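You operate a simulated robot arm through the tools that you are given. There is no shell and no other tool. Be economical: measure what you need, move in short steps, check, and stop when the job is done.

The job below is to be done with a simulated two-armed robot. You get a single attempt, and the scene is never put back.

TASK
Press the blue tester button two times. Take the red stopper and leave it on the top of the black cart. Fetch the filter that says "mist" from the wooden bench top and stand it on the middle store shelf. Put the blue part on top of the red lead. Put the brass cover on the red sight glass. Put the bracket on the grey bench top away on the middle store shelf. Pull the purple drawer open. Any order will do. Set down upright: red stopper, filter, brass cover, bracket.

Only the result counts: the job must be done as asked and must still hold three seconds after the hand-in. Knocking over, shifting, dropping, spilling or breaking anything else fails it. A push-on lid holds only when it is set on centred and level and pressed home; a screw cap is set on level and turned clockwise until tight.

THE ROBOT
Two 7-joint arms with fingered hands on one trunk, on a base that drives. Base frame: it is fixed to the floor where the robot stands at the start and does not move with it; the origin is under the middle of the robot, x ahead of it, y to its left, z up. Units: mm, degrees, N and s.
The left shoulder is at the start at [27, 182, 1375], the right one opposite. With the tool pointing down near the work surface each hand reaches from about 100 to 700 mm from the robot's upright axis, wherever it stands, measured 20 degrees to its own side. Places, roughly: blue part (4x4x3 cm) [10600, -5100, 900]; blue tester button [500, 0, 1200]; bracket [10500, -6750, 1000]; brass cover (6x6x6 cm) [10500, -5200, 900]; filter [10750, -5000, 1000]; middle store shelf (226x24 cm) [8980, -1480, 860]; purple drawer [8100, -5300, 700]; red lead (5x5x5 cm) [9400, -7200, 900]; red sight glass (9x9x2 cm) [8300, -5500, 800]; red stopper (5x5x7 cm) [600, -100, 1200]; top of the black cart [-100, 4600, 1000]. Payload 3.8 kg a hand.
The TCP of each hand is the grasp point between the finger pads, 30 mm short of the fingertips. In the tool frame z runs along the fingers and y along their closing line. Largest opening 104 mm; the body of the gripper starts 35 mm behind the TCP. The gripper is a hand of 4 fingers: y runs from the thumb to the fingers, the wrist lies at [-17, -104, -178] in the tool frame, and closing takes about 1.5 s.
Orientation is that of the tool frame in the base frame, as a unit quaternion [w, x, y, z]. With the fingers straight down and the wrist toward the robot, the tool's x, y and z point along [0, 1, 0], [1, 0, 0] and [0, 0, -1] of the base frame.

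THE INTERFACE
- The arms move only by the tool play_rows. It takes "left_series", "right_series" or both (then of equal length, played together; a hand with none holds still); each is a list that holds one entry, the list of rows, each a list of 6 numbers: the shift along the tool's x, y, z in m, then the turn, a rotation vector about the tool's x, y, z in degrees. In form: [[[tx, ty, tz, ax, ay, az], ...]]. A call has 1 to 8 rows; each row shifts and turns the commanded pose from where the row before left it, along the tool's axes as they then stand. "left_claw" and "right_claw" are, for a hand that has rows, the opening, from 0 (shut) to 1 (fully open), set as the call begins (left out, the last holds). Each row takes 0.2 s and may step no farther than 50 mm and 8.6 degrees from the row before; otherwise, or with a gripper value out of range, the whole call is refused. A pose out of reach is approached as far as the arm can. The call stops where the force on the tool passes 40 N (or 10 N more than at its start, if that is more) or the arm is blocked; 0.2 s more then pass. The fingers move at their own pace (about 72 mm/s each) and stop on an object; they squeeze with about 23 N. The grip force told is the motor's: it shows also when the fingers shut on nothing. Time passes only in rows, and 0.2 s behind the last, so rows that do not move let the fingers close. The reply holds the time, the measured pose of the TCP, the force on the tool along the base axes, the opening and the grip force, in the units named above and with some noise, with the torque about the TCP (base axes, N m) and any sound that the robot's microphone picked up.
- Cameras (640 x 400 px; columns grow to the right, rows downward): "scene" is now at [108.5, -8.3, 1564.2]; the picture's right is [-0.08, -1.00, 0.00], its down [-0.47, 0.04, -0.88] and it looks along [0.88, -0.07, -0.47] (base axes); focal length 265 px, centre (320, 200). "left" rides on the left gripper at [-66, -90, -126] in its tool frame; the picture's right is [-0.78, -0.30, 0.56], its down [0.57, -0.70, 0.42] and it looks along [0.27, 0.65, 0.71] (tool axes); focal length 275 px, centre (320, 200). "right" rides on the right gripper at [66, -90, -126] in its tool frame; the picture's right is [-0.78, 0.30, -0.56], its down [-0.57, -0.70, 0.42] and it looks along [-0.26, 0.65, 0.71] (tool axes); focal length 275 px, centre (320, 200).
- snapshot(camera): a new picture of that camera. No time passes.
- raise_lower(by): slides the trunk up (or, below 0, down) by that many mm; the arms and the scene camera ride with it, the base frame stays. It gives what a move gives, with no picture.
- roll_base(legs): drives the robot by 1 to 6 legs, each [ahead, left, turn to the left] in mm, mm and degrees, along the robot's own axes; the way and the turn of a leg run together, so that a leg with both is an arc; at most 1500 mm and 180 degrees a leg. The arms and the cameras ride along, it lands a little off, and it stops where it bumps. It gives what a move gives.
- set_fingers(index, middle, ring, thumb_bend, thumb_turn, hand): sets how far each is bent, from 0 (flat) to 1 (curled in); at 0.3 the hand is open as for a grip, at 0.7 the pads meet at the TCP. One left out holds its place. A second passes; each finger stops where it meets its share of the squeeze, and holds until it gets a number again. A gripper value or a shape takes the hand back. It gives what a move gives, with no picture; readings hold the bend of each and the force on the fingers (four entries, about 0 where the hand has none), thumb and palm. thumb_turn goes from beside the hand (0) to across from the fingers (1), as for a grip.
- grasp_type(shape, hand): the hand has 4 fingers and takes this shape, open, in about a second: jaw (thumb against the fingers, like two jaws); tri (thumb and two fingers); tip (a fingertip pinch); poke (one finger out to press); point (the index stretched); flat (the hand flat); cup (the hand cupped); fist (a fist). The gripper value then closes the fingers along that shape, each until it touches; the sizes above hold for jaw. It gives what a move gives, with no picture.
- head_to(pan, tilt): turns the head with the scene camera to pan (to the left, within 86 degrees either way) and tilt (down, from -29 to 69), counted from straight ahead of the robot. It gives what a move gives.
- measure_at(camera, pixels): for up to 12 pixels [column, row] of the newest picture of that camera ("zoom" is the newest enlarged one), the place [x, y, z] in the base frame of the surface seen there, good to about 2 mm. No time passes.
- inspect(camera, box): a new picture of the part [left, top, right, bottom] of that camera's present view, enlarged. No time passes.
- sign_off(): hands the job in; it is judged then, once.

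Keep the steps short. Do not move on a guess: measure, check each grasp and each placing, and mend mistakes. In all there are 124 turns and 144 pictures (those below and enlarged ones count). Leave the grippers open and the arms clear of the work at the hand-in unless told otherwise, and finish with a single line.

The tools are called after "Request:" by a JSON object that holds its "fn" and its "kwargs". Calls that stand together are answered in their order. play_rows: Moves the arms, as the interface text tells. Its arguments: {"type":"object","properties":{"left_series":{"type":"array","items":{"type":"array","items":{"type":"array","items":{"type":"number"}}}},"left_claw":{"type":"number"},"right_series":{"type":"array","items":{"type":"array","items":{"type":"array","items":{"type":"number"}}}},"right_claw":{"type":"number"}},"required":[]} The other tools are called the same way: raise_lower (by) slides the trunk up or down; grasp_type (shape, hand) gives the hand a shape; set_fingers (index, middle, ring, thumb_bend, thumb_turn, hand) moves the fingers one by one; roll_base (legs) drives the base; head_to (pan, tilt) turns the head that bears the scene camera; snapshot (camera) takes a picture; measure_at (camera, pixels) gives the place of the surface under pixels of a picture; inspect (camera, box) takes an enlarged picture of a part of a camera's view; sign_off () hands the job in.

At the start:

```text
time_s: 0.0
left_tool_pos: [518.2, 150.4, 1470.4]
left_ee_rot: [0.0, 0.706, 0.708, -0.001]
left_force: [0.5, 0.2, 0.4]
left_ft_torque: [-0.02, 0.0, -0.04]
left_opening: 103.8
left_finger_force: 0.0
left_shape: jaw
left_bend: [0.3, 0.3, 0.3, 0.3, 0.97]
left_finger forces: [0.0, 0.0, 0.0, 0.0, 0.1, 0.0]
right_tool_pos: [508.2, -335.5, 1478.9]
right_ee_rot: [0.0, 0.707, 0.707, 0.0]
right_force: [-0.1, -0.9, 0.6]
right_ft_torque: [-0.01, -0.01, -0.01]
right_opening: 103.6
right_finger_force: 0.0
right_shape: jaw
right_bend: [0.3, 0.3, 0.3, 0.3, 0.97]
right_finger forces: [0.1, 0.0, 0.1, 0.0, 0.1, 0.0]
trunk travel left (down, up): [-525.0, 231.0]
robot x, y, heading: [0.8, 0.7, 0.1]
head pan, tilt: [-4.7, 27.9]
```

scene: 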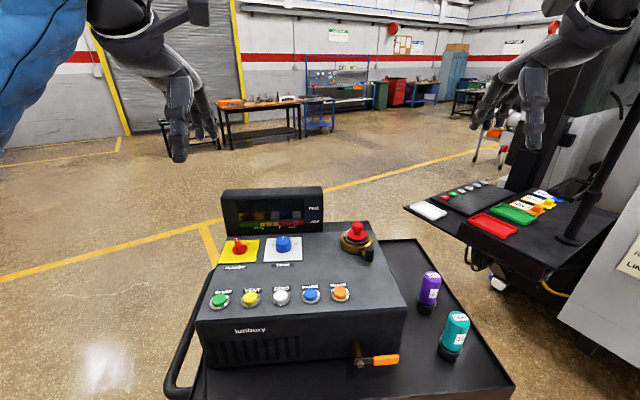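
right: 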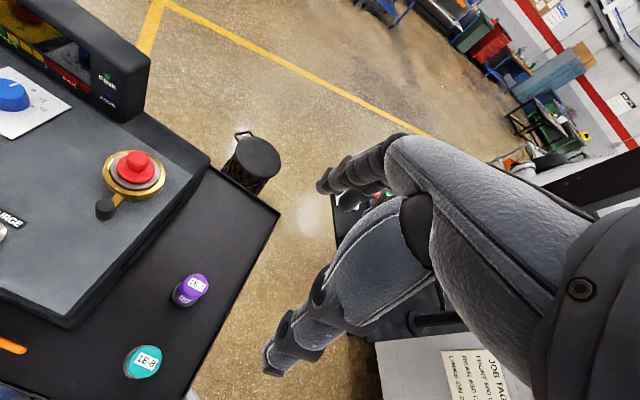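
left: 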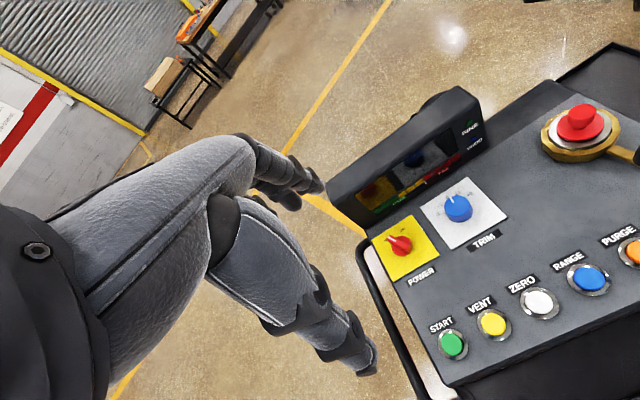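

I see the tester with the blue button at (311,296) and the red stopper at (357,232). I'll look closer and measure.

Request:
{"fn": "inspect", "kwargs": {"camera": "scene", "box": [200, 200, 420, 338]}}

Request:
{"fn": "measure_at", "kwargs": {"camera": "scene", "pixels": [[311, 295], [283, 298], [339, 293], [311, 312], [357, 227], [357, 237], [350, 246], [366, 256], [357, 270], [310, 190], [283, 243]]}}

Request:
{"fn": "inspect", "kwargs": {"camera": "right", "box": [60, 120, 220, 220]}}

Request:
{"fn": "measure_at", "kwargs": {"camera": "right", "pixels": [[135, 158], [135, 172], [118, 180], [157, 180], [105, 210], [130, 190]]}}

```text
2.90 times, centred on (310, 269) of scene
```

zoom: 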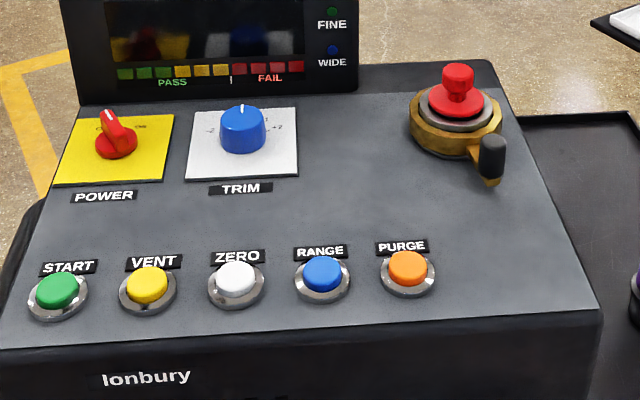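

```text
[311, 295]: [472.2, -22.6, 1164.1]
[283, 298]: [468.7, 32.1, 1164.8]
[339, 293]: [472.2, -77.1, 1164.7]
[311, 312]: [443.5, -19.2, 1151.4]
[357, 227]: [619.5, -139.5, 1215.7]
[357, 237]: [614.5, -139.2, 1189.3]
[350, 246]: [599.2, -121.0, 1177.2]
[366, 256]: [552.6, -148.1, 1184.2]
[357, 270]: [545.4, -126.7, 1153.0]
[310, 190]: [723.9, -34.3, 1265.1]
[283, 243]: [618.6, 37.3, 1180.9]
```

```text
4.00 times, centred on (140, 170) of right
```

zoom: 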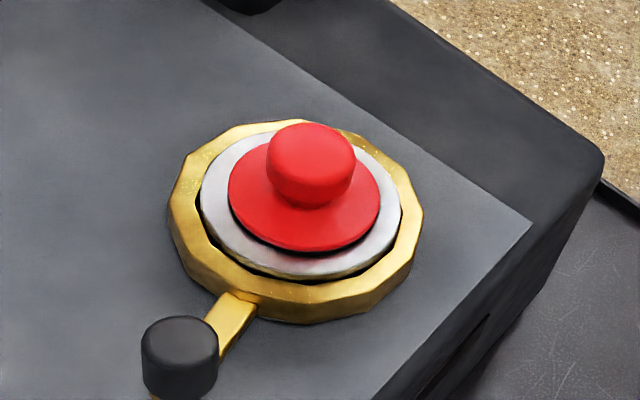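

```text
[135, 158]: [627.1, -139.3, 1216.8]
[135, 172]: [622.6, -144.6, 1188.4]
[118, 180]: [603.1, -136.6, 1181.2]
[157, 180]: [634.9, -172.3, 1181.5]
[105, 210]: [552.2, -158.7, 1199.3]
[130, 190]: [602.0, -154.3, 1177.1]
```

The blue button "RANGE" tops at about [472,-22,1164]; the stopper knob is at about [622,-140,1217], seated in a brass ring with a lever. I give the left hand the poke shape and look at it.

Request:
{"fn": "grasp_type", "kwargs": {"shape": "poke", "hand": "left"}}

Request:
{"fn": "snapshot", "kwargs": {"camera": "left"}}

Request:
{"fn": "snapshot", "kwargs": {"camera": "scene"}}

```text
time_s: 0.9
left_tool_pos: [518.7, 149.8, 1470.3]
left_ee_rot: [0.0, 0.707, 0.707, 0.0]
left_force: [-0.4, -0.6, 1.0]
left_ft_torque: [0.01, 0.04, 0.01]
left_opening: 0.2
left_finger_force: 0.0
left_shape: poke
left_bend: [0.7, 0.7, 0.99, 1.0, 1.0]
left_finger forces: [0.1, 0.0, 0.1, 0.0, 0.0, 0.1]
right_tool_pos: [508.0, -335.3, 1480.2]
right_ee_rot: [-0.001, 0.707, 0.707, -0.001]
right_force: [0.3, 1.0, 0.0]
right_ft_torque: [0.02, 0.0, 0.03]
right_opening: 103.7
right_finger_force: 0.0
right_shape: jaw
right_bend: [0.3, 0.3, 0.3, 0.3, 0.97]
right_finger forces: [0.0, 0.0, 0.0, 0.0, 0.1, 0.1]
trunk travel left (down, up): [-525.0, 231.0]
robot x, y, heading: [-1.3, 1.8, -0.0]
head pan, tilt: [-4.7, 27.9]
```

```text
138 pictures are left
```

left: 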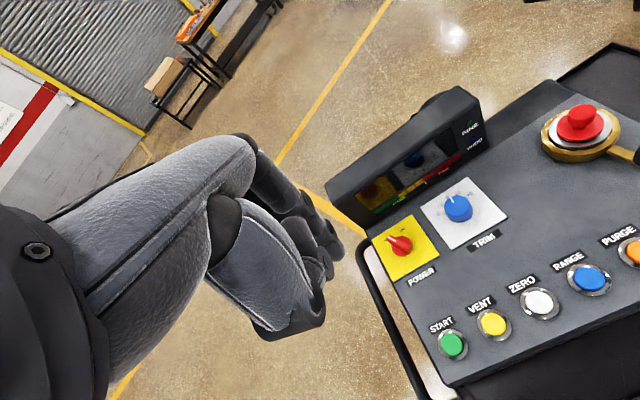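

```text
137 pictures are left
```

scene: 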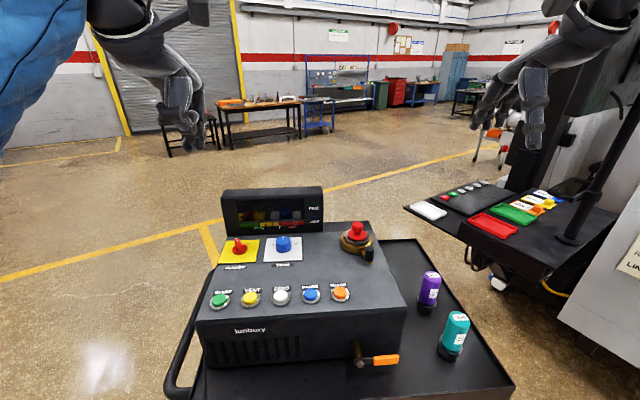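

The index seems bent to about 0.7 in this shape. I measure the fingertip.

Request:
{"fn": "inspect", "kwargs": {"camera": "left", "box": [180, 120, 360, 345]}}

Request:
{"fn": "measure_at", "kwargs": {"camera": "left", "pixels": [[335, 250], [325, 270], [300, 230], [310, 285], [290, 335], [318, 280], [332, 258]]}}

Request:
{"fn": "inspect", "kwargs": {"camera": "scene", "box": [120, 40, 240, 160]}}

```text
1.78 times, centred on (270, 232) of left
```

zoom: 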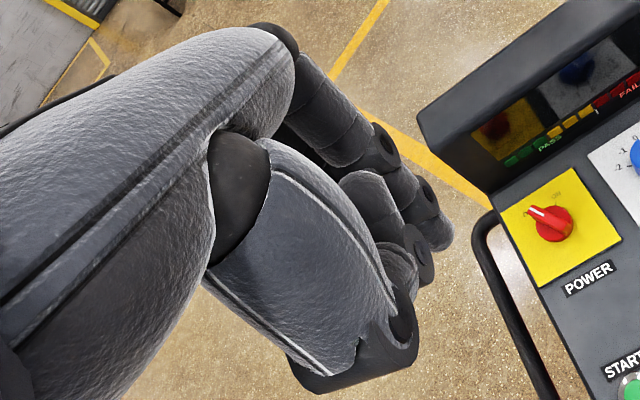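

```text
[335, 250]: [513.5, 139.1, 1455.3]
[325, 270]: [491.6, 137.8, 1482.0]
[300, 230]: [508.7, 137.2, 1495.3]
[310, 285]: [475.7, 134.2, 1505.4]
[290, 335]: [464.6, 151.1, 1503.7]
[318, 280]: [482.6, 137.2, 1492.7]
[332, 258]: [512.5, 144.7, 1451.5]
```

```text
3.33 times, centred on (180, 100) of scene
```

zoom: 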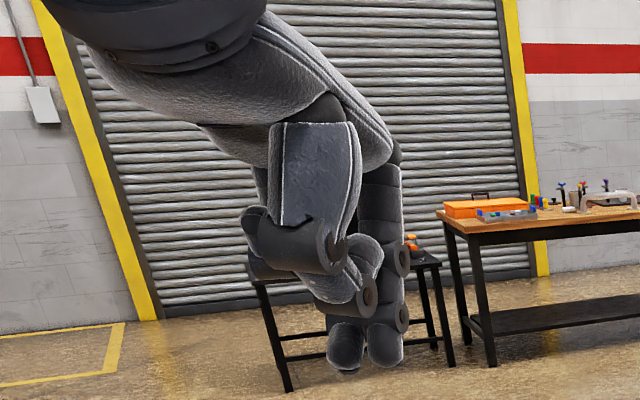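

Two fingers stick out. I curl the middle one so only the index remains, then look.

Request:
{"fn": "set_fingers", "kwargs": {"hand": "left", "index": 0.7, "middle": 1.0, "ring": 1.0, "thumb_bend": 1.0}}

Request:
{"fn": "inspect", "kwargs": {"camera": "scene", "box": [120, 40, 240, 160]}}

Request:
{"fn": "measure_at", "kwargs": {"camera": "scene", "pixels": [[185, 149], [193, 149], [185, 144], [192, 144], [192, 120], [185, 120]]}}

```text
time_s: 1.9
left_tool_pos: [518.4, 149.8, 1468.7]
left_ee_rot: [0.0, 0.708, 0.706, 0.0]
left_force: [-0.1, 0.0, 0.1]
left_ft_torque: [0.02, 0.0, -0.01]
left_opening: 23.3
left_finger_force: 0.0
left_shape: fingers
left_bend: [0.31, 1.0, 1.0, 1.0, 1.0]
left_finger forces: [0.0, 0.0, 0.1, 0.0, 0.0, 0.0]
right_tool_pos: [508.3, -336.3, 1478.6]
right_ee_rot: [0.0, 0.707, 0.707, 0.0]
right_force: [0.1, -0.7, -0.8]
right_ft_torque: [-0.02, 0.05, -0.02]
right_opening: 103.4
right_finger_force: 0.1
right_shape: jaw
right_bend: [0.3, 0.3, 0.3, 0.3, 0.97]
right_finger forces: [0.0, 0.1, 0.0, 0.0, 0.0, 0.0]
trunk travel left (down, up): [-525.0, 231.0]
robot x, y, heading: [-1.2, 0.3, 0.1]
head pan, tilt: [-4.7, 27.9]
```

```text
3.33 times, centred on (180, 100) of scene
```

zoom: 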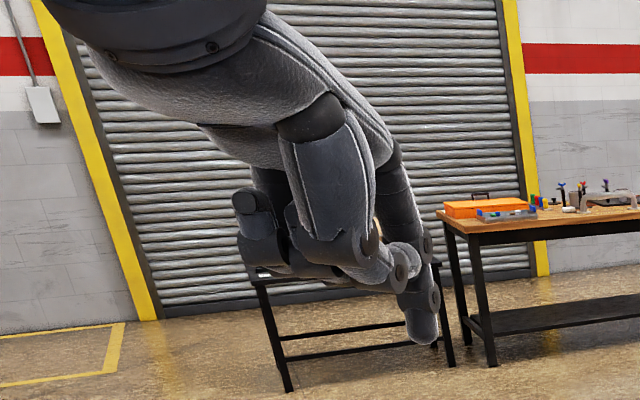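

```text
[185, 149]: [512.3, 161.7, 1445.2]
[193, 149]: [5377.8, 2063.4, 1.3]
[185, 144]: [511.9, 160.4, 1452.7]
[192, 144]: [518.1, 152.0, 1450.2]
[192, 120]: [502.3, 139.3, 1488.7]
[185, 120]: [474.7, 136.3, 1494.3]
```

The zoom shows the index tip near (422,340). I measure in the zoom.

Request:
{"fn": "measure_at", "kwargs": {"camera": "zoom", "pixels": [[420, 342], [432, 338], [410, 335], [418, 320], [420, 290], [400, 290], [360, 250], [360, 280], [300, 275]]}}

Request:
{"fn": "snapshot", "kwargs": {"camera": "left"}}

```text
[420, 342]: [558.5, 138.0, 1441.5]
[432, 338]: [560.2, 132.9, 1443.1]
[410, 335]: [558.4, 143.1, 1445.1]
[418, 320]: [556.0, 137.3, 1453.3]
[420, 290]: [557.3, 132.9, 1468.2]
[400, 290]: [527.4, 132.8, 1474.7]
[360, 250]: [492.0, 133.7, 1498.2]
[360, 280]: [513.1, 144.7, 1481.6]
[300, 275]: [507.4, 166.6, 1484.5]
```

```text
133 pictures are left
```

left: 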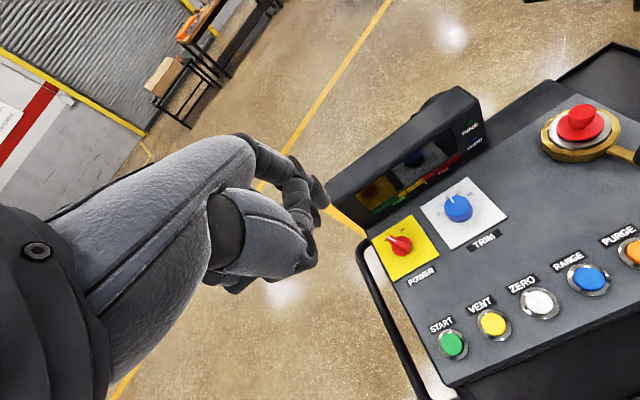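

Index tip is about [+44,-12,-28] from the TCP. I fix the index at 0.3, then move to about 35 mm above the button.

Request:
{"fn": "set_fingers", "kwargs": {"hand": "left", "index": 0.32}}

Request:
{"fn": "play_rows", "kwargs": {"left_series": [[[-0.0229, -0.0126, 0.034, 0, 0, 0], [-0.0229, -0.0126, 0.034, 0, 0, 0], [-0.0229, -0.0126, 0.034, 0, 0, 0], [-0.0229, -0.0126, 0.034, 0, 0, 0], [-0.0229, -0.0126, 0.034, 0, 0, 0], [-0.0229, -0.0126, 0.034, 0, 0, 0], [-0.0229, -0.0126, 0.034, 0, 0, 0], [0, 0, 0, 0, 0, 0]]]}}

Request:
{"fn": "inspect", "kwargs": {"camera": "scene", "box": [220, 180, 420, 330]}}

Request:
{"fn": "snapshot", "kwargs": {"camera": "left"}}

```text
time_s: 2.9
left_tool_pos: [517.5, 150.0, 1469.8]
left_ee_rot: [0.0, 0.707, 0.707, 0.0]
left_force: [0.1, 0.3, 0.1]
left_ft_torque: [-0.02, -0.01, 0.01]
left_opening: 28.1
left_finger_force: 0.1
left_shape: fingers
left_bend: [0.29, 1.0, 1.0, 1.0, 1.0]
left_finger forces: [0.0, 0.0, 0.0, 0.0, 0.0, 0.1]
right_tool_pos: [507.3, -336.0, 1478.7]
right_ee_rot: [0.0, 0.708, 0.707, 0.0]
right_force: [0.4, 0.1, -0.1]
right_ft_torque: [0.03, -0.02, -0.02]
right_opening: 103.5
right_finger_force: 0.1
right_shape: jaw
right_bend: [0.3, 0.3, 0.3, 0.3, 0.97]
right_finger forces: [0.1, 0.0, 0.1, 0.0, 0.1, 0.0]
trunk travel left (down, up): [-525.0, 231.0]
robot x, y, heading: [-1.1, -3.5, -0.1]
head pan, tilt: [-4.7, 27.9]
```

```text
time_s: 4.7
left_tool_pos: [431.2, -10.9, 1232.0]
left_ee_rot: [-0.001, 0.707, 0.708, 0.001]
left_force: [0.0, 0.4, 0.5]
left_ft_torque: [0.0, -0.01, -0.03]
left_opening: 28.0
left_finger_force: 0.1
left_shape: fingers
left_bend: [0.29, 1.0, 1.0, 1.0, 1.0]
left_finger forces: [0.0, 0.0, 0.1, 0.0, 0.1, 0.1]
right_tool_pos: [508.0, -335.5, 1479.5]
right_ee_rot: [0.0, 0.707, 0.707, 0.0]
right_force: [0.1, -0.1, -0.5]
right_ft_torque: [-0.01, -0.01, 0.02]
right_opening: 103.7
right_finger_force: 0.0
right_shape: jaw
right_bend: [0.3, 0.3, 0.3, 0.3, 0.97]
right_finger forces: [0.0, 0.1, 0.0, 0.0, 0.1, 0.0]
trunk travel left (down, up): [-525.0, 231.0]
robot x, y, heading: [-1.0, -1.4, -0.3]
head pan, tilt: [-4.7, 27.9]
```

```text
2.67 times, centred on (320, 255) of scene
```

zoom: 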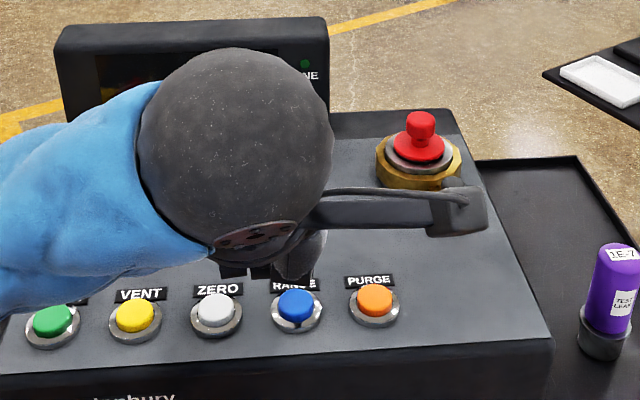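

```text
131 pictures are left
```

left: 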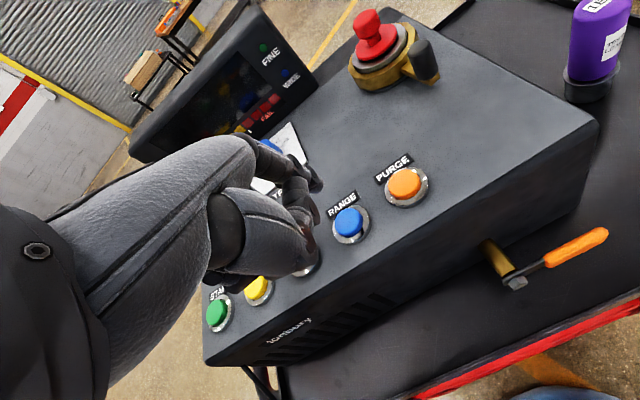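

I check the tip's place against the button in the left picture.

Request:
{"fn": "measure_at", "kwargs": {"camera": "left", "pixels": [[318, 187], [312, 190], [318, 180], [308, 183], [349, 220], [349, 232], [343, 215], [357, 222], [406, 185]]}}

Request:
{"fn": "inspect", "kwargs": {"camera": "left", "box": [250, 120, 410, 270]}}

```text
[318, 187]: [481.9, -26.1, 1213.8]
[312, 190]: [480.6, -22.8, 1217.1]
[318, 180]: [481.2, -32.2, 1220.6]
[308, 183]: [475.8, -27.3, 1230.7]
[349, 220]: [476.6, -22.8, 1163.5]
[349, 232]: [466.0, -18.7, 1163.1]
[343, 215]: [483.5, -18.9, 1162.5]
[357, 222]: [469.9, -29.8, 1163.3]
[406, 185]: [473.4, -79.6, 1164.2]
```

```text
2.67 times, centred on (330, 195) of left
```

zoom: 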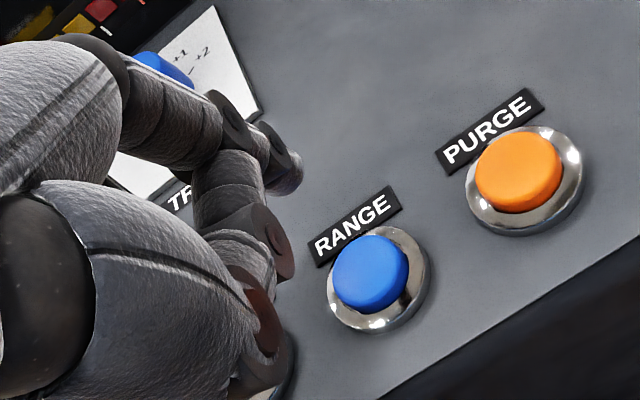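

Request:
{"fn": "measure_at", "kwargs": {"camera": "left", "pixels": [[314, 220], [310, 210], [318, 245], [310, 250]]}}

Request:
{"fn": "play_rows", "kwargs": {"left_series": [[[0.002, -0.004, 0.01, 0, 0, 0], [0, 0, 0.01, 0, 0, 0], [0, 0, 0.008, 0, 0, 0], [0, 0, 0, 0, 0, 0]]]}}

Request:
{"fn": "inspect", "kwargs": {"camera": "left", "box": [250, 120, 410, 270]}}

```text
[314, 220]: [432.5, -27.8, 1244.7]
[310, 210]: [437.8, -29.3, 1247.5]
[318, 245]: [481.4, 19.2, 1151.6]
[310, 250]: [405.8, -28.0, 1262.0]
```

```text
time_s: 5.7
left_tool_pos: [427.5, -8.7, 1203.5]
left_ee_rot: [0.0, 0.707, 0.707, 0.0]
left_force: [-0.1, 0.3, 1.0]
left_ft_torque: [0.01, 0.02, 0.01]
left_opening: 28.0
left_finger_force: 0.1
left_shape: fingers
left_bend: [0.29, 1.0, 1.0, 1.0, 1.0]
left_finger forces: [0.0, 0.1, 0.0, 0.0, 0.0, 0.0]
right_tool_pos: [508.5, -335.7, 1478.3]
right_ee_rot: [0.0, 0.707, 0.707, 0.0]
right_force: [-0.2, 0.4, -0.3]
right_ft_torque: [-0.03, -0.02, -0.01]
right_opening: 103.6
right_finger_force: 0.0
right_shape: jaw
right_bend: [0.3, 0.3, 0.3, 0.3, 0.97]
right_finger forces: [0.0, 0.0, 0.0, 0.0, 0.0, 0.0]
trunk travel left (down, up): [-525.0, 231.0]
robot x, y, heading: [-1.9, 5.0, -0.1]
head pan, tilt: [-4.7, 27.9]
```

```text
2.67 times, centred on (330, 195) of left
```

zoom: 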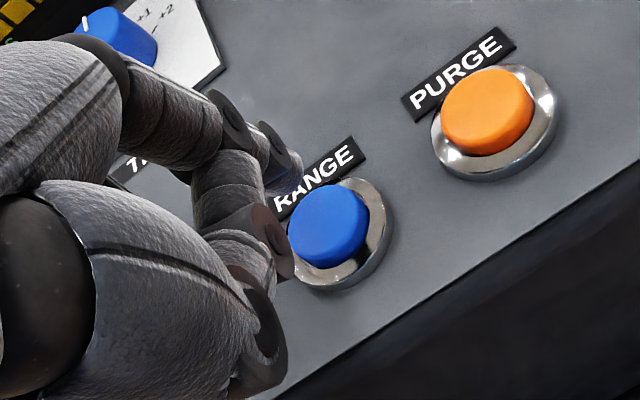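

Request:
{"fn": "measure_at", "kwargs": {"camera": "zoom", "pixels": [[290, 180], [284, 190], [296, 172], [288, 172], [327, 225], [270, 180], [276, 165]]}}

```text
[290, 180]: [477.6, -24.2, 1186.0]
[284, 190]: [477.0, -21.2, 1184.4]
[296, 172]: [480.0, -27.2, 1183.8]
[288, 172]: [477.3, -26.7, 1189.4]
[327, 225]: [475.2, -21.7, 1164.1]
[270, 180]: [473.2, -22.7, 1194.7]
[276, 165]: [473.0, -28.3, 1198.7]
```

Tip centre is a few mm beyond the button centre; I shift back 6 mm and press down slowly.

Request:
{"fn": "play_rows", "kwargs": {"left_series": [[[-0.001, -0.006, 0.0, 0, 0, 0], [0, 0, 0.004, 0, 0, 0], [0, 0, 0.004, 0, 0, 0], [0, 0, 0.003, 0, 0, 0], [0, 0, 0.003, 0, 0, 0], [0, 0, 0, 0, 0, 0]]]}}

Request:
{"fn": "inspect", "kwargs": {"camera": "left", "box": [250, 120, 410, 270]}}

```text
time_s: 7.1
left_tool_pos: [420.7, -9.9, 1190.7]
left_ee_rot: [0.001, 0.707, 0.707, 0.0]
left_force: [0.0, 0.2, 1.1]
left_ft_torque: [0.01, -0.02, 0.0]
left_opening: 28.1
left_finger_force: 0.3
left_shape: fingers
left_bend: [0.29, 1.0, 1.0, 1.0, 1.0]
left_finger forces: [0.9, 0.1, 0.0, 0.1, 0.1, 0.1]
right_tool_pos: [507.3, -334.7, 1479.5]
right_ee_rot: [0.0, 0.708, 0.707, 0.0]
right_force: [0.2, -0.1, 0.4]
right_ft_torque: [-0.01, 0.01, -0.01]
right_opening: 103.5
right_finger_force: 0.1
right_shape: jaw
right_bend: [0.3, 0.3, 0.3, 0.3, 0.97]
right_finger forces: [0.0, 0.1, 0.1, 0.0, 0.0, 0.0]
trunk travel left (down, up): [-525.0, 231.0]
robot x, y, heading: [0.8, 3.6, -0.1]
head pan, tilt: [-4.7, 27.9]
```

```text
2.67 times, centred on (330, 195) of left
```

zoom: 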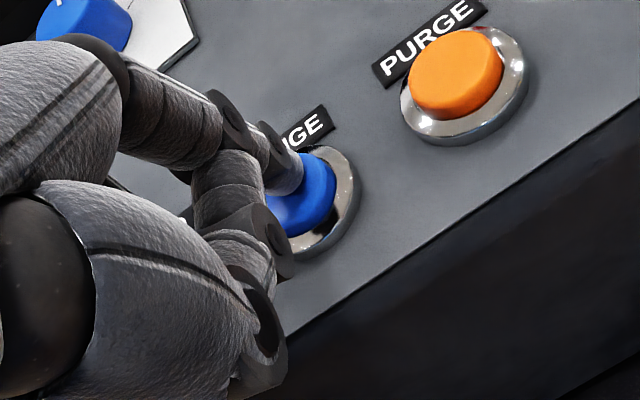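

The tip is just touching (0.9 N). I press further in small steps and listen for a click.

Request:
{"fn": "play_rows", "kwargs": {"left_series": [[[0, 0, 0.002, 0, 0, 0], [0, 0, 0.002, 0, 0, 0], [0, 0, 0, 0, 0, 0]]]}}

Request:
{"fn": "play_rows", "kwargs": {"left_series": [[[0, 0, 0.002, 0, 0, 0], [0, 0, 0, 0, 0, 0]]]}}

```text
time_s: 7.9
left_tool_pos: [422.2, -9.8, 1186.1]
left_ee_rot: [0.0, 0.707, 0.708, 0.001]
left_force: [0.5, 0.6, 3.3]
left_ft_torque: [-0.03, -0.22, -0.01]
left_opening: 28.5
left_finger_force: 2.5
left_shape: fingers
left_bend: [0.29, 1.0, 1.0, 1.0, 1.0]
left_finger forces: [3.7, 0.0, 0.0, 0.0, 0.0, 0.0]
right_tool_pos: [507.4, -334.7, 1479.1]
right_ee_rot: [0.0, 0.708, 0.707, 0.0]
right_force: [-1.0, -0.1, -0.5]
right_ft_torque: [0.01, -0.03, 0.0]
right_opening: 103.7
right_finger_force: 0.1
right_shape: jaw
right_bend: [0.3, 0.3, 0.3, 0.3, 0.97]
right_finger forces: [0.0, 0.0, 0.0, 0.0, 0.0, 0.0]
trunk travel left (down, up): [-525.0, 231.0]
robot x, y, heading: [-4.1, -0.8, 0.1]
head pan, tilt: [-4.7, 27.9]
heard: click
```

```text
time_s: 8.5
left_tool_pos: [421.1, -10.5, 1183.2]
left_ee_rot: [0.001, 0.707, 0.707, 0.001]
left_force: [-1.1, 1.5, 8.3]
left_ft_torque: [-0.07, -0.46, 0.05]
left_opening: 28.8
left_finger_force: 4.2
left_shape: fingers
left_bend: [0.28, 1.0, 1.0, 1.0, 1.0]
left_finger forces: [8.3, 0.1, 0.1, 0.1, 0.0, 0.0]
right_tool_pos: [508.1, -335.0, 1480.2]
right_ee_rot: [0.0, 0.707, 0.707, 0.0]
right_force: [0.0, -0.5, -0.3]
right_ft_torque: [0.0, -0.01, -0.02]
right_opening: 103.7
right_finger_force: 0.0
right_shape: jaw
right_bend: [0.3, 0.3, 0.3, 0.3, 0.97]
right_finger forces: [0.1, 0.0, 0.1, 0.1, 0.1, 0.1]
trunk travel left (down, up): [-525.0, 231.0]
robot x, y, heading: [2.9, -3.3, -0.1]
head pan, tilt: [-4.7, 27.9]
```

A click: first press done. I release up 14 mm and look at the screen.

Request:
{"fn": "play_rows", "kwargs": {"left_series": [[[0, 0, -0.007, 0, 0, 0], [0, 0, -0.007, 0, 0, 0], [0, 0, 0, 0, 0, 0], [0, 0, 0, 0, 0, 0]]]}}

Request:
{"fn": "snapshot", "kwargs": {"camera": "left"}}

```text
time_s: 9.5
left_tool_pos: [421.1, -10.1, 1197.1]
left_ee_rot: [0.0, 0.707, 0.707, 0.0]
left_force: [-0.1, 0.9, 0.2]
left_ft_torque: [0.04, 0.01, -0.01]
left_opening: 27.9
left_finger_force: 0.0
left_shape: fingers
left_bend: [0.28, 1.0, 1.0, 1.0, 1.0]
left_finger forces: [0.1, 0.1, 0.1, 0.0, 0.0, 0.1]
right_tool_pos: [507.6, -335.7, 1479.6]
right_ee_rot: [0.0, 0.707, 0.707, -0.001]
right_force: [0.1, -0.3, -0.3]
right_ft_torque: [-0.03, 0.01, 0.02]
right_opening: 103.7
right_finger_force: 0.1
right_shape: jaw
right_bend: [0.3, 0.3, 0.3, 0.3, 0.97]
right_finger forces: [0.1, 0.0, 0.0, 0.0, 0.0, 0.0]
trunk travel left (down, up): [-525.0, 231.0]
robot x, y, heading: [-2.0, 1.5, -0.1]
head pan, tilt: [-4.7, 27.9]
```

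```text
127 pictures are left
```

left: 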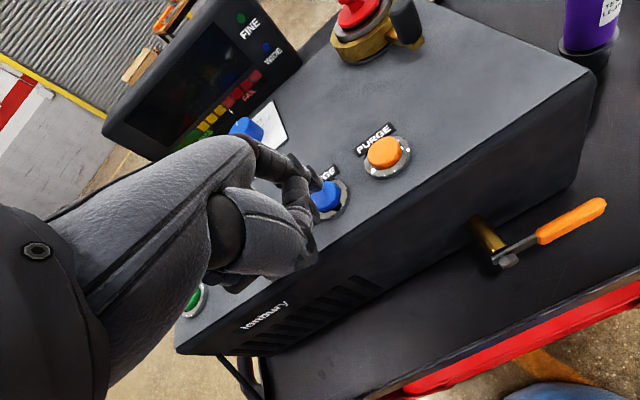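

Now the second press, same depth, and up again to clear.

Request:
{"fn": "play_rows", "kwargs": {"left_series": [[[0, 0, 0.005, 0, 0, 0], [0, 0, 0.005, 0, 0, 0], [0, 0, 0.004, 0, 0, 0], [0, 0, 0, 0, 0, 0]]]}}

Request:
{"fn": "play_rows", "kwargs": {"left_series": [[[0, 0, -0.01, 0, 0, 0], [0, 0, -0.03, 0, 0, 0], [0, 0, -0.05, 0, 0, 0], [0.04, 0, -0.03, 0, 0, 0], [0.04, 0, -0.03, 0, 0, 0], [0.04, 0, -0.03, 0, 0, 0], [0.04, 0, -0.03, 0, 0, 0], [0.04, 0, -0.03, 0, 0, 0]]]}}

Request:
{"fn": "grasp_type", "kwargs": {"shape": "jaw", "hand": "left"}}

Request:
{"fn": "snapshot", "kwargs": {"camera": "scene"}}

```text
time_s: 10.5
left_tool_pos: [420.0, -9.5, 1184.0]
left_ee_rot: [0.001, 0.707, 0.707, 0.0]
left_force: [-0.7, 1.0, 8.5]
left_ft_torque: [-0.06, -0.41, 0.02]
left_opening: 28.5
left_finger_force: 3.6
left_shape: fingers
left_bend: [0.28, 1.0, 1.0, 1.0, 1.0]
left_finger forces: [7.3, 0.0, 0.0, 0.0, 0.0, 0.0]
right_tool_pos: [507.2, -336.6, 1478.9]
right_ee_rot: [0.0, 0.708, 0.707, 0.0]
right_force: [-0.1, 0.4, -0.3]
right_ft_torque: [-0.05, 0.01, 0.02]
right_opening: 103.6
right_finger_force: 0.0
right_shape: jaw
right_bend: [0.3, 0.3, 0.3, 0.3, 0.97]
right_finger forces: [0.0, 0.1, 0.0, 0.0, 0.0, 0.1]
trunk travel left (down, up): [-525.0, 231.0]
robot x, y, heading: [2.0, -0.4, 0.0]
head pan, tilt: [-4.7, 27.9]
heard: click
```

```text
time_s: 12.3
left_tool_pos: [418.8, 192.0, 1424.5]
left_ee_rot: [0.0, 0.708, 0.706, 0.0]
left_force: [0.0, 0.0, 0.1]
left_ft_torque: [0.0, -0.01, 0.0]
left_opening: 28.0
left_finger_force: 0.0
left_shape: fingers
left_bend: [0.28, 1.0, 1.0, 1.0, 1.0]
left_finger forces: [0.1, 0.0, 0.0, 0.1, 0.1, 0.1]
right_tool_pos: [506.9, -334.0, 1480.2]
right_ee_rot: [0.0, 0.708, 0.706, 0.0]
right_force: [0.2, 0.7, 0.3]
right_ft_torque: [-0.03, 0.03, -0.02]
right_opening: 103.5
right_finger_force: 0.1
right_shape: jaw
right_bend: [0.3, 0.3, 0.3, 0.3, 0.97]
right_finger forces: [0.1, 0.0, 0.1, 0.0, 0.0, 0.0]
trunk travel left (down, up): [-525.0, 231.0]
robot x, y, heading: [-0.9, 0.5, -0.2]
head pan, tilt: [-4.7, 27.9]
```

```text
time_s: 13.2
left_tool_pos: [419.9, 191.1, 1423.4]
left_ee_rot: [0.0, 0.707, 0.707, 0.001]
left_force: [0.8, 0.5, 0.6]
left_ft_torque: [-0.01, -0.04, 0.0]
left_opening: 103.5
left_finger_force: 0.1
left_shape: jaw
left_bend: [0.3, 0.3, 0.3, 0.3, 0.97]
left_finger forces: [0.1, 0.0, 0.0, 0.1, 0.0, 0.0]
right_tool_pos: [508.2, -335.3, 1479.0]
right_ee_rot: [0.0, 0.708, 0.707, 0.0]
right_force: [0.0, 0.5, -0.6]
right_ft_torque: [0.02, -0.02, -0.02]
right_opening: 103.6
right_finger_force: 0.1
right_shape: jaw
right_bend: [0.3, 0.3, 0.3, 0.3, 0.97]
right_finger forces: [0.0, 0.0, 0.1, 0.0, 0.0, 0.1]
trunk travel left (down, up): [-525.0, 231.0]
robot x, y, heading: [-2.8, -1.1, -0.0]
head pan, tilt: [-4.7, 27.9]
```

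```text
126 pictures are left
```

scene: 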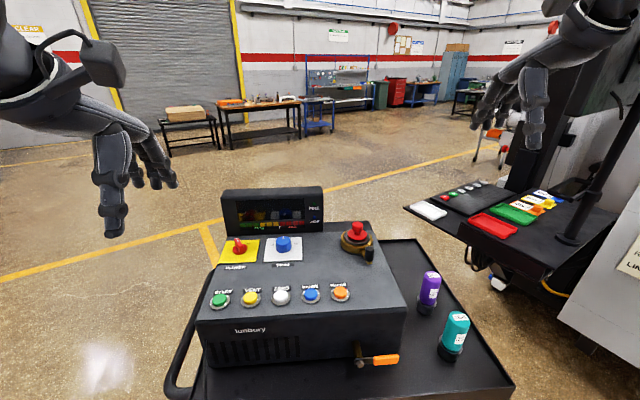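

Both presses clicked. Now I measure the stopper's knob, flange and the neighbours for the right hand's grasp.

Request:
{"fn": "snapshot", "kwargs": {"camera": "right"}}

Request:
{"fn": "measure_at", "kwargs": {"camera": "right", "pixels": [[137, 154], [137, 158], [128, 160], [147, 160], [119, 170], [153, 170], [136, 180], [112, 170], [160, 170], [110, 130], [150, 60], [205, 160]]}}

Request:
{"fn": "measure_at", "kwargs": {"camera": "scene", "pixels": [[322, 188], [322, 230], [357, 224], [347, 236], [367, 236], [352, 230], [363, 230], [368, 250], [369, 258]]}}

```text
125 pictures are left
```

right: 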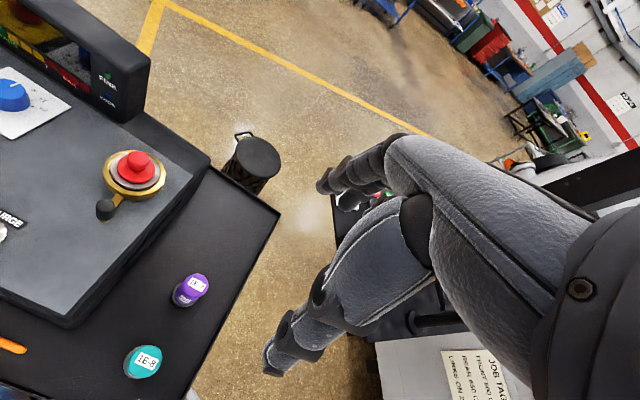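

```text
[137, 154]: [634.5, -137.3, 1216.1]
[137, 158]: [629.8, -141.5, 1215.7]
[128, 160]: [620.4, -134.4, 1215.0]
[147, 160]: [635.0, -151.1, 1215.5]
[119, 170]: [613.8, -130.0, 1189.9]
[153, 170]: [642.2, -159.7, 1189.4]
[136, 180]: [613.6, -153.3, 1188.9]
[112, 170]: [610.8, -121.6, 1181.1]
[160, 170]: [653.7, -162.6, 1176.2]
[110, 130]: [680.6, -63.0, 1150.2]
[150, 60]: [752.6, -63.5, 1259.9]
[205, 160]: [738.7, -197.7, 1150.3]
```

```text
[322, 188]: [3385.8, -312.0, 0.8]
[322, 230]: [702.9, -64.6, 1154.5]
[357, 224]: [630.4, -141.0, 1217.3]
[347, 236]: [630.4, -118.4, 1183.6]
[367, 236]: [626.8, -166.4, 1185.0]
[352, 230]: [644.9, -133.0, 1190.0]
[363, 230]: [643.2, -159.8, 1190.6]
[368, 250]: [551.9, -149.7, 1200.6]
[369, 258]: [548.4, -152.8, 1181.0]
```

Knob centre is about [629,-142], top 1216, flange top 1189. I move the right hand above it with the claw half open.

Request:
{"fn": "play_rows", "kwargs": {"right_series": [[[0.0322, 0.0202, 0.0265, 0, 0, 0], [0.0322, 0.0202, 0.0265, 0, 0, 0], [0.0322, 0.0202, 0.0265, 0, 0, 0], [0.0322, 0.0202, 0.0265, 0, 0, 0], [0.0322, 0.0202, 0.0265, 0, 0, 0], [0.0322, 0.0202, 0.0265, 0, 0, 0], [0, 0, 0, 0, 0, 0]]], "right_claw": 0.55}}

Request:
{"fn": "snapshot", "kwargs": {"camera": "right"}}

Request:
{"fn": "snapshot", "kwargs": {"camera": "scene"}}

```text
time_s: 14.8
left_tool_pos: [419.3, 189.7, 1424.4]
left_ee_rot: [0.0, 0.707, 0.708, 0.0]
left_force: [0.4, -0.1, 0.1]
left_ft_torque: [0.01, -0.02, -0.01]
left_opening: 103.4
left_finger_force: 0.2
left_shape: jaw
left_bend: [0.3, 0.3, 0.3, 0.3, 0.97]
left_finger forces: [0.0, 0.0, 0.0, 0.0, 0.0, 0.1]
right_tool_pos: [628.9, -142.4, 1320.8]
right_ee_rot: [0.0, 0.707, 0.707, 0.001]
right_force: [0.3, 0.9, 0.9]
right_ft_torque: [0.01, 0.0, 0.0]
right_opening: 57.6
right_finger_force: 0.2
right_shape: jaw
right_bend: [0.73, 0.42, 0.39, 0.66, 0.99]
right_finger forces: [0.0, 0.0, 0.0, 0.1, 0.0, 0.0]
trunk travel left (down, up): [-525.0, 231.0]
robot x, y, heading: [-3.1, 0.2, -0.1]
head pan, tilt: [-4.7, 27.9]
```

```text
124 pictures are left
```

right: 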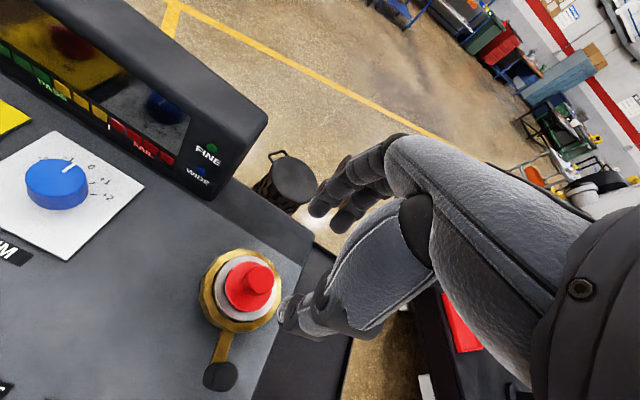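

```text
123 pictures are left
```

scene: 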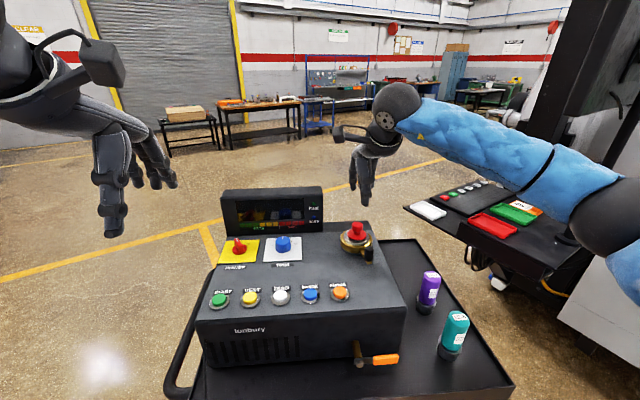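

The hand is over the stopper. I descend to about 1240 and check the fingers around the knob.

Request:
{"fn": "play_rows", "kwargs": {"right_series": [[[0, 0, 0.03, 0, 0, 0], [0, 0, 0.03, 0, 0, 0], [0, 0, 0.018, 0, 0, 0], [0, 0, 0, 0, 0, 0]]]}}

Request:
{"fn": "inspect", "kwargs": {"camera": "right", "box": [200, 120, 440, 345]}}

Request:
{"fn": "inspect", "kwargs": {"camera": "scene", "box": [300, 160, 420, 280]}}

```text
time_s: 15.8
left_tool_pos: [420.0, 191.7, 1424.6]
left_ee_rot: [0.0, 0.707, 0.707, -0.001]
left_force: [-0.1, 0.6, -0.4]
left_ft_torque: [0.03, -0.01, 0.0]
left_opening: 103.6
left_finger_force: 0.0
left_shape: jaw
left_bend: [0.3, 0.3, 0.3, 0.3, 0.97]
left_finger forces: [0.1, 0.0, 0.0, 0.1, 0.1, 0.1]
right_tool_pos: [627.1, -142.2, 1241.8]
right_ee_rot: [0.0, 0.707, 0.707, 0.001]
right_force: [0.2, -0.6, -0.9]
right_ft_torque: [0.0, 0.0, 0.01]
right_opening: 57.6
right_finger_force: 0.0
right_shape: jaw
right_bend: [0.73, 0.42, 0.39, 0.66, 0.99]
right_finger forces: [0.0, 0.1, 0.0, 0.0, 0.1, 0.0]
trunk travel left (down, up): [-525.0, 231.0]
robot x, y, heading: [-2.0, 1.3, -0.2]
head pan, tilt: [-4.7, 27.9]
```

```text
1.78 times, centred on (320, 232) of right
```

zoom: 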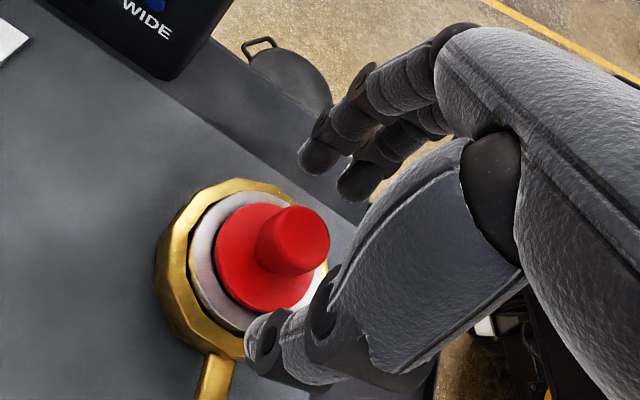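

```text
3.33 times, centred on (360, 220) of scene
```

zoom: 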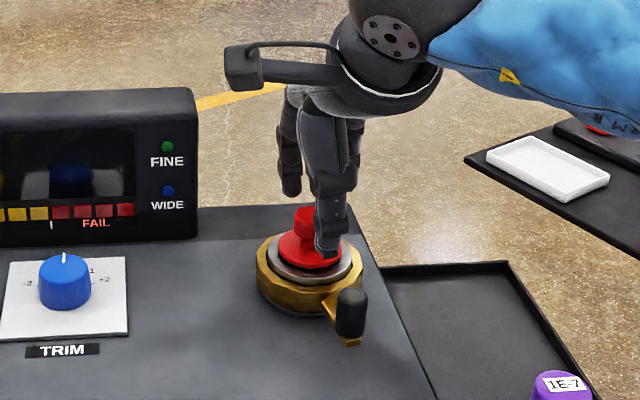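

Request:
{"fn": "measure_at", "kwargs": {"camera": "zoom", "pixels": [[328, 252], [318, 245], [340, 245], [330, 230], [291, 190], [304, 210], [304, 225], [285, 250], [315, 250]]}}

Request:
{"fn": "snapshot", "kwargs": {"camera": "right"}}

Request:
{"fn": "measure_at", "kwargs": {"camera": "right", "pixels": [[316, 207], [326, 217], [338, 225], [332, 226], [364, 232], [371, 206], [302, 312], [310, 325]]}}

```text
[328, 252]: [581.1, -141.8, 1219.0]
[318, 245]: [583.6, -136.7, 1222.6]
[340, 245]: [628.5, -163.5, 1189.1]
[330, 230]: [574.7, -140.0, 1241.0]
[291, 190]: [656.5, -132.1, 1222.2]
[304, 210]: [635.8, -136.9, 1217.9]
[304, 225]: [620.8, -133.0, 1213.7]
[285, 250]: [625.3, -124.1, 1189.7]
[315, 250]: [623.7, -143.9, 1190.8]
```

```text
120 pictures are left
```

right: 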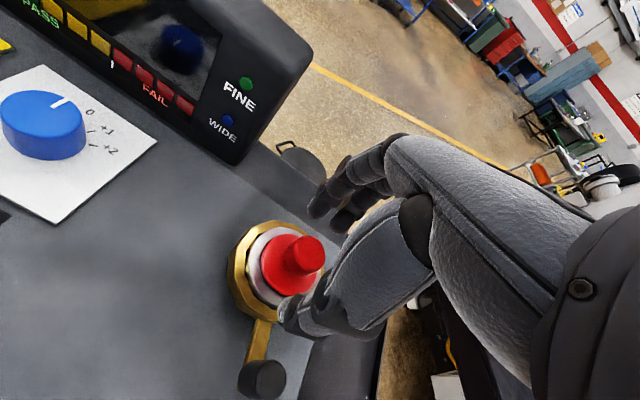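

```text
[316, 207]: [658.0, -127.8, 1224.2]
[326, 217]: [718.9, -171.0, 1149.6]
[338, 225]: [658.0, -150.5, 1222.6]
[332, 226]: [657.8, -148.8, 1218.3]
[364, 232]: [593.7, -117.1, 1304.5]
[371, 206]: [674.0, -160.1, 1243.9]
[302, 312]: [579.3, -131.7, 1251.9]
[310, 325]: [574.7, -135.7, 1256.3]
```

Thumb and fingers straddle the knob in line (y≈-141), tips ~26 mm below the TCP. I lower 19 mm and close.

Request:
{"fn": "play_rows", "kwargs": {"right_series": [[[0, 0.001, 0.01, 0, 0, 0], [0, 0, 0.009, 0, 0, 0], [0, 0, 0, 0, 0, 0]]]}}

Request:
{"fn": "play_rows", "kwargs": {"right_series": [[[0, 0, 0, 0, 0, 0], [0, 0, 0, 0, 0, 0], [0, 0, 0, 0, 0, 0], [0, 0, 0, 0, 0, 0], [0, 0, 0, 0, 0, 0], [0, 0, 0, 0, 0, 0], [0, 0, 0, 0, 0, 0]]], "right_claw": 0.0}}

Request:
{"fn": "inspect", "kwargs": {"camera": "right", "box": [200, 120, 440, 345]}}

```text
time_s: 16.6
left_tool_pos: [420.9, 190.3, 1423.8]
left_ee_rot: [0.0, 0.707, 0.707, 0.0]
left_force: [-0.5, 0.2, -0.6]
left_ft_torque: [-0.04, -0.03, 0.01]
left_opening: 103.5
left_finger_force: 0.0
left_shape: jaw
left_bend: [0.3, 0.3, 0.3, 0.3, 0.97]
left_finger forces: [0.0, 0.0, 0.1, 0.1, 0.1, 0.0]
right_tool_pos: [630.7, -141.7, 1222.4]
right_ee_rot: [0.0, 0.707, 0.707, -0.001]
right_force: [0.0, 0.1, -0.5]
right_ft_torque: [-0.03, -0.01, -0.02]
right_opening: 57.4
right_finger_force: 0.3
right_shape: jaw
right_bend: [0.73, 0.42, 0.39, 0.66, 0.99]
right_finger forces: [0.0, 0.0, 0.1, 0.0, 0.0, 0.1]
trunk travel left (down, up): [-525.0, 231.0]
robot x, y, heading: [-2.0, 0.8, -0.3]
head pan, tilt: [-4.7, 27.9]
```

```text
time_s: 18.2
left_tool_pos: [420.0, 190.8, 1423.9]
left_ee_rot: [0.0, 0.708, 0.707, 0.001]
left_force: [0.7, -1.0, 0.2]
left_ft_torque: [0.03, 0.01, -0.02]
left_opening: 103.6
left_finger_force: 0.1
left_shape: jaw
left_bend: [0.3, 0.3, 0.3, 0.3, 0.97]
left_finger forces: [0.0, 0.0, 0.0, 0.0, 0.0, 0.0]
right_tool_pos: [630.0, -140.9, 1222.4]
right_ee_rot: [-0.001, 0.707, 0.707, 0.001]
right_force: [-0.4, -0.4, -0.7]
right_ft_torque: [0.01, 0.01, 0.03]
right_opening: 13.0
right_finger_force: 23.3
right_shape: jaw
right_bend: [0.72, 0.64, 0.7, 0.74, 1.0]
right_finger forces: [12.7, 6.4, 0.0, 0.0, 19.2, 0.0]
trunk travel left (down, up): [-525.0, 231.0]
robot x, y, heading: [0.8, 0.8, -0.1]
head pan, tilt: [-4.7, 27.9]
```

```text
1.78 times, centred on (320, 232) of right
```

zoom: 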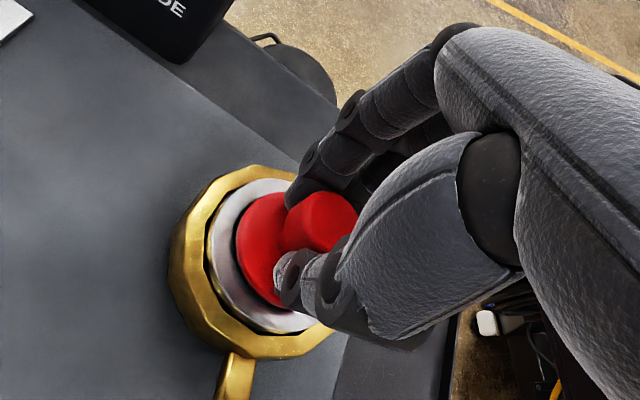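

The knob is gripped (23 N, two fingers and thumb). I pull up gently a few mm and watch the force.

Request:
{"fn": "play_rows", "kwargs": {"right_series": [[[0, 0, -0.003, 0, 0, 0], [0, 0, -0.003, 0, 0, 0], [0, 0, 0, 0, 0, 0]]]}}

Request:
{"fn": "inspect", "kwargs": {"camera": "right", "box": [200, 120, 440, 345]}}

```text
time_s: 19.0
left_tool_pos: [421.2, 190.7, 1424.4]
left_ee_rot: [0.0, 0.707, 0.707, 0.0]
left_force: [-0.4, -0.7, 0.2]
left_ft_torque: [0.0, 0.01, -0.02]
left_opening: 103.4
left_finger_force: 0.0
left_shape: jaw
left_bend: [0.3, 0.3, 0.3, 0.3, 0.97]
left_finger forces: [0.0, 0.1, 0.1, 0.1, 0.1, 0.0]
right_tool_pos: [630.0, -142.6, 1229.2]
right_ee_rot: [-0.001, 0.707, 0.707, 0.0]
right_force: [0.5, -0.2, -1.8]
right_ft_torque: [0.03, -0.02, -0.01]
right_opening: 13.3
right_finger_force: 22.7
right_shape: jaw
right_bend: [0.72, 0.64, 0.7, 0.74, 1.0]
right_finger forces: [12.8, 6.4, 0.1, 0.1, 19.2, 0.0]
trunk travel left (down, up): [-525.0, 231.0]
robot x, y, heading: [0.7, 2.8, -0.0]
head pan, tilt: [-4.7, 27.9]
```

```text
1.78 times, centred on (320, 232) of right
```

zoom: 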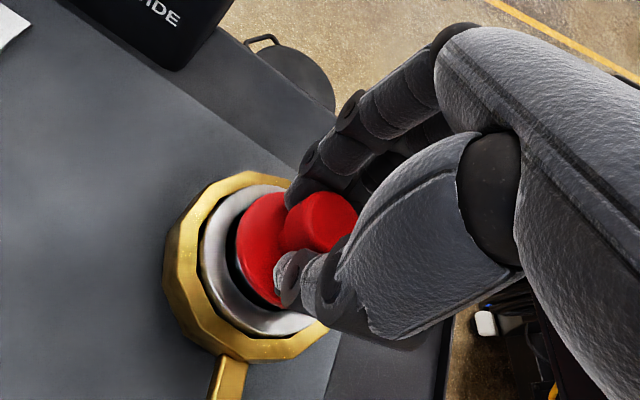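

It slides free. I raise it 160 mm and draw it back toward the body, then look left for the black cart.

Request:
{"fn": "play_rows", "kwargs": {"right_series": [[[0, 0, -0.04, 0, 0, 0], [0, 0, -0.04, 0, 0, 0], [0, 0, -0.04, 0, 0, 0], [0, 0, -0.04, 0, 0, 0], [-0.02, -0.04, 0, 0, 0, 0], [-0.02, -0.04, 0, 0, 0, 0], [-0.02, -0.04, 0, 0, 0, 0], [-0.02, -0.04, 0, 0, 0, 0]]]}}

Request:
{"fn": "snapshot", "kwargs": {"camera": "right"}}

Request:
{"fn": "head_to", "kwargs": {"pan": 80, "tilt": 25}}

Request:
{"fn": "snapshot", "kwargs": {"camera": "scene"}}

```text
time_s: 20.8
left_tool_pos: [418.8, 189.2, 1424.9]
left_ee_rot: [0.0, 0.707, 0.708, 0.001]
left_force: [0.1, 0.2, 0.8]
left_ft_torque: [0.04, 0.0, -0.01]
left_opening: 103.6
left_finger_force: 0.1
left_shape: jaw
left_bend: [0.3, 0.3, 0.3, 0.3, 0.97]
left_finger forces: [0.0, 0.1, 0.1, 0.0, 0.1, 0.1]
right_tool_pos: [468.3, -224.0, 1388.6]
right_ee_rot: [0.001, 0.707, 0.707, 0.002]
right_force: [-0.2, -0.2, -1.1]
right_ft_torque: [0.01, 0.02, 0.01]
right_opening: 13.2
right_finger_force: 23.1
right_shape: jaw
right_bend: [0.72, 0.64, 0.7, 0.74, 1.0]
right_finger forces: [12.9, 6.8, 0.0, 0.0, 19.2, 0.1]
trunk travel left (down, up): [-525.0, 231.0]
robot x, y, heading: [1.0, -6.4, -0.2]
head pan, tilt: [-4.7, 27.9]
```

```text
117 pictures are left
```

right: 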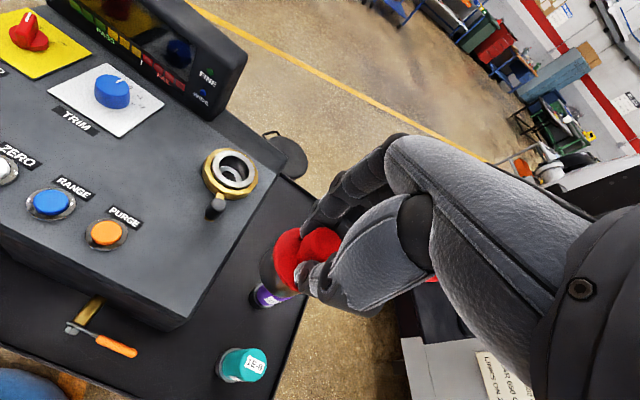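

```text
time_s: 22.4
left_tool_pos: [419.9, 190.3, 1425.1]
left_ee_rot: [0.0, 0.707, 0.707, 0.0]
left_force: [0.9, -0.3, -0.2]
left_ft_torque: [-0.03, -0.03, -0.04]
left_opening: 103.6
left_finger_force: 0.2
left_shape: jaw
left_bend: [0.3, 0.3, 0.3, 0.3, 0.97]
left_finger forces: [0.1, 0.0, 0.0, 0.0, 0.0, 0.0]
right_tool_pos: [470.5, -221.3, 1388.3]
right_ee_rot: [0.0, 0.707, 0.707, -0.001]
right_force: [1.0, -1.0, -1.8]
right_ft_torque: [0.01, 0.01, 0.03]
right_opening: 13.2
right_finger_force: 23.4
right_shape: jaw
right_bend: [0.72, 0.64, 0.7, 0.74, 1.0]
right_finger forces: [12.9, 6.8, 0.0, 0.1, 19.2, 0.0]
trunk travel left (down, up): [-525.0, 231.0]
robot x, y, heading: [-0.7, 1.8, -0.2]
head pan, tilt: [80.0, 25.0]
```

```text
116 pictures are left
```

scene: 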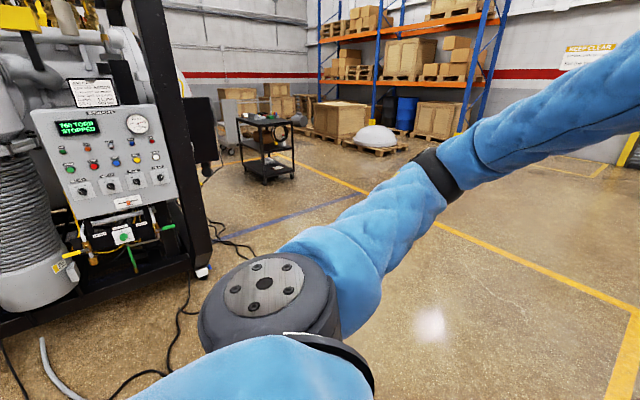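

The black cart is at (265,140). I measure it and the rig's corner and cables beside the path.

Request:
{"fn": "measure_at", "kwargs": {"camera": "scene", "pixels": [[238, 122], [262, 127], [290, 120], [262, 118], [265, 184], [295, 177], [243, 168], [200, 275], [215, 140], [246, 257], [228, 232], [380, 152]]}}

Request:
{"fn": "inspect", "kwargs": {"camera": "scene", "box": [180, 80, 340, 200]}}

```text
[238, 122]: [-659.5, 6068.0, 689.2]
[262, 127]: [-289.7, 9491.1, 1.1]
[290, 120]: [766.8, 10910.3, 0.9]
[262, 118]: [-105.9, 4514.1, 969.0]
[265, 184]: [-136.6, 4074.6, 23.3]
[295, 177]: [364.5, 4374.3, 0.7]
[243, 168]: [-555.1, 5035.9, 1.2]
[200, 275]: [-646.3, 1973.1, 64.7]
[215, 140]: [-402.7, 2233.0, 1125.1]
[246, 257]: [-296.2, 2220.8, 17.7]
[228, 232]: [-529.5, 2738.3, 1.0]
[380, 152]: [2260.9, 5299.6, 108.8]
```

```text
3.33 times, centred on (260, 140) of scene
```

zoom: 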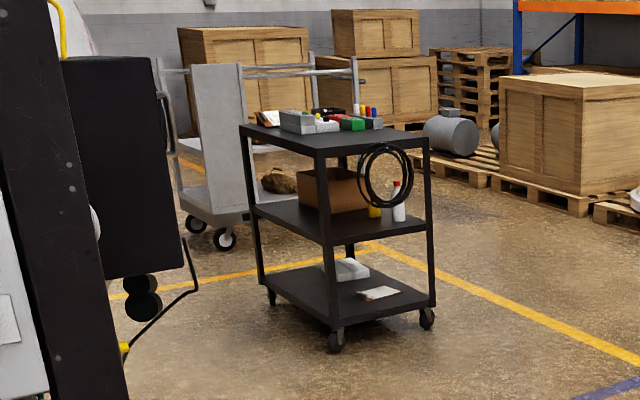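

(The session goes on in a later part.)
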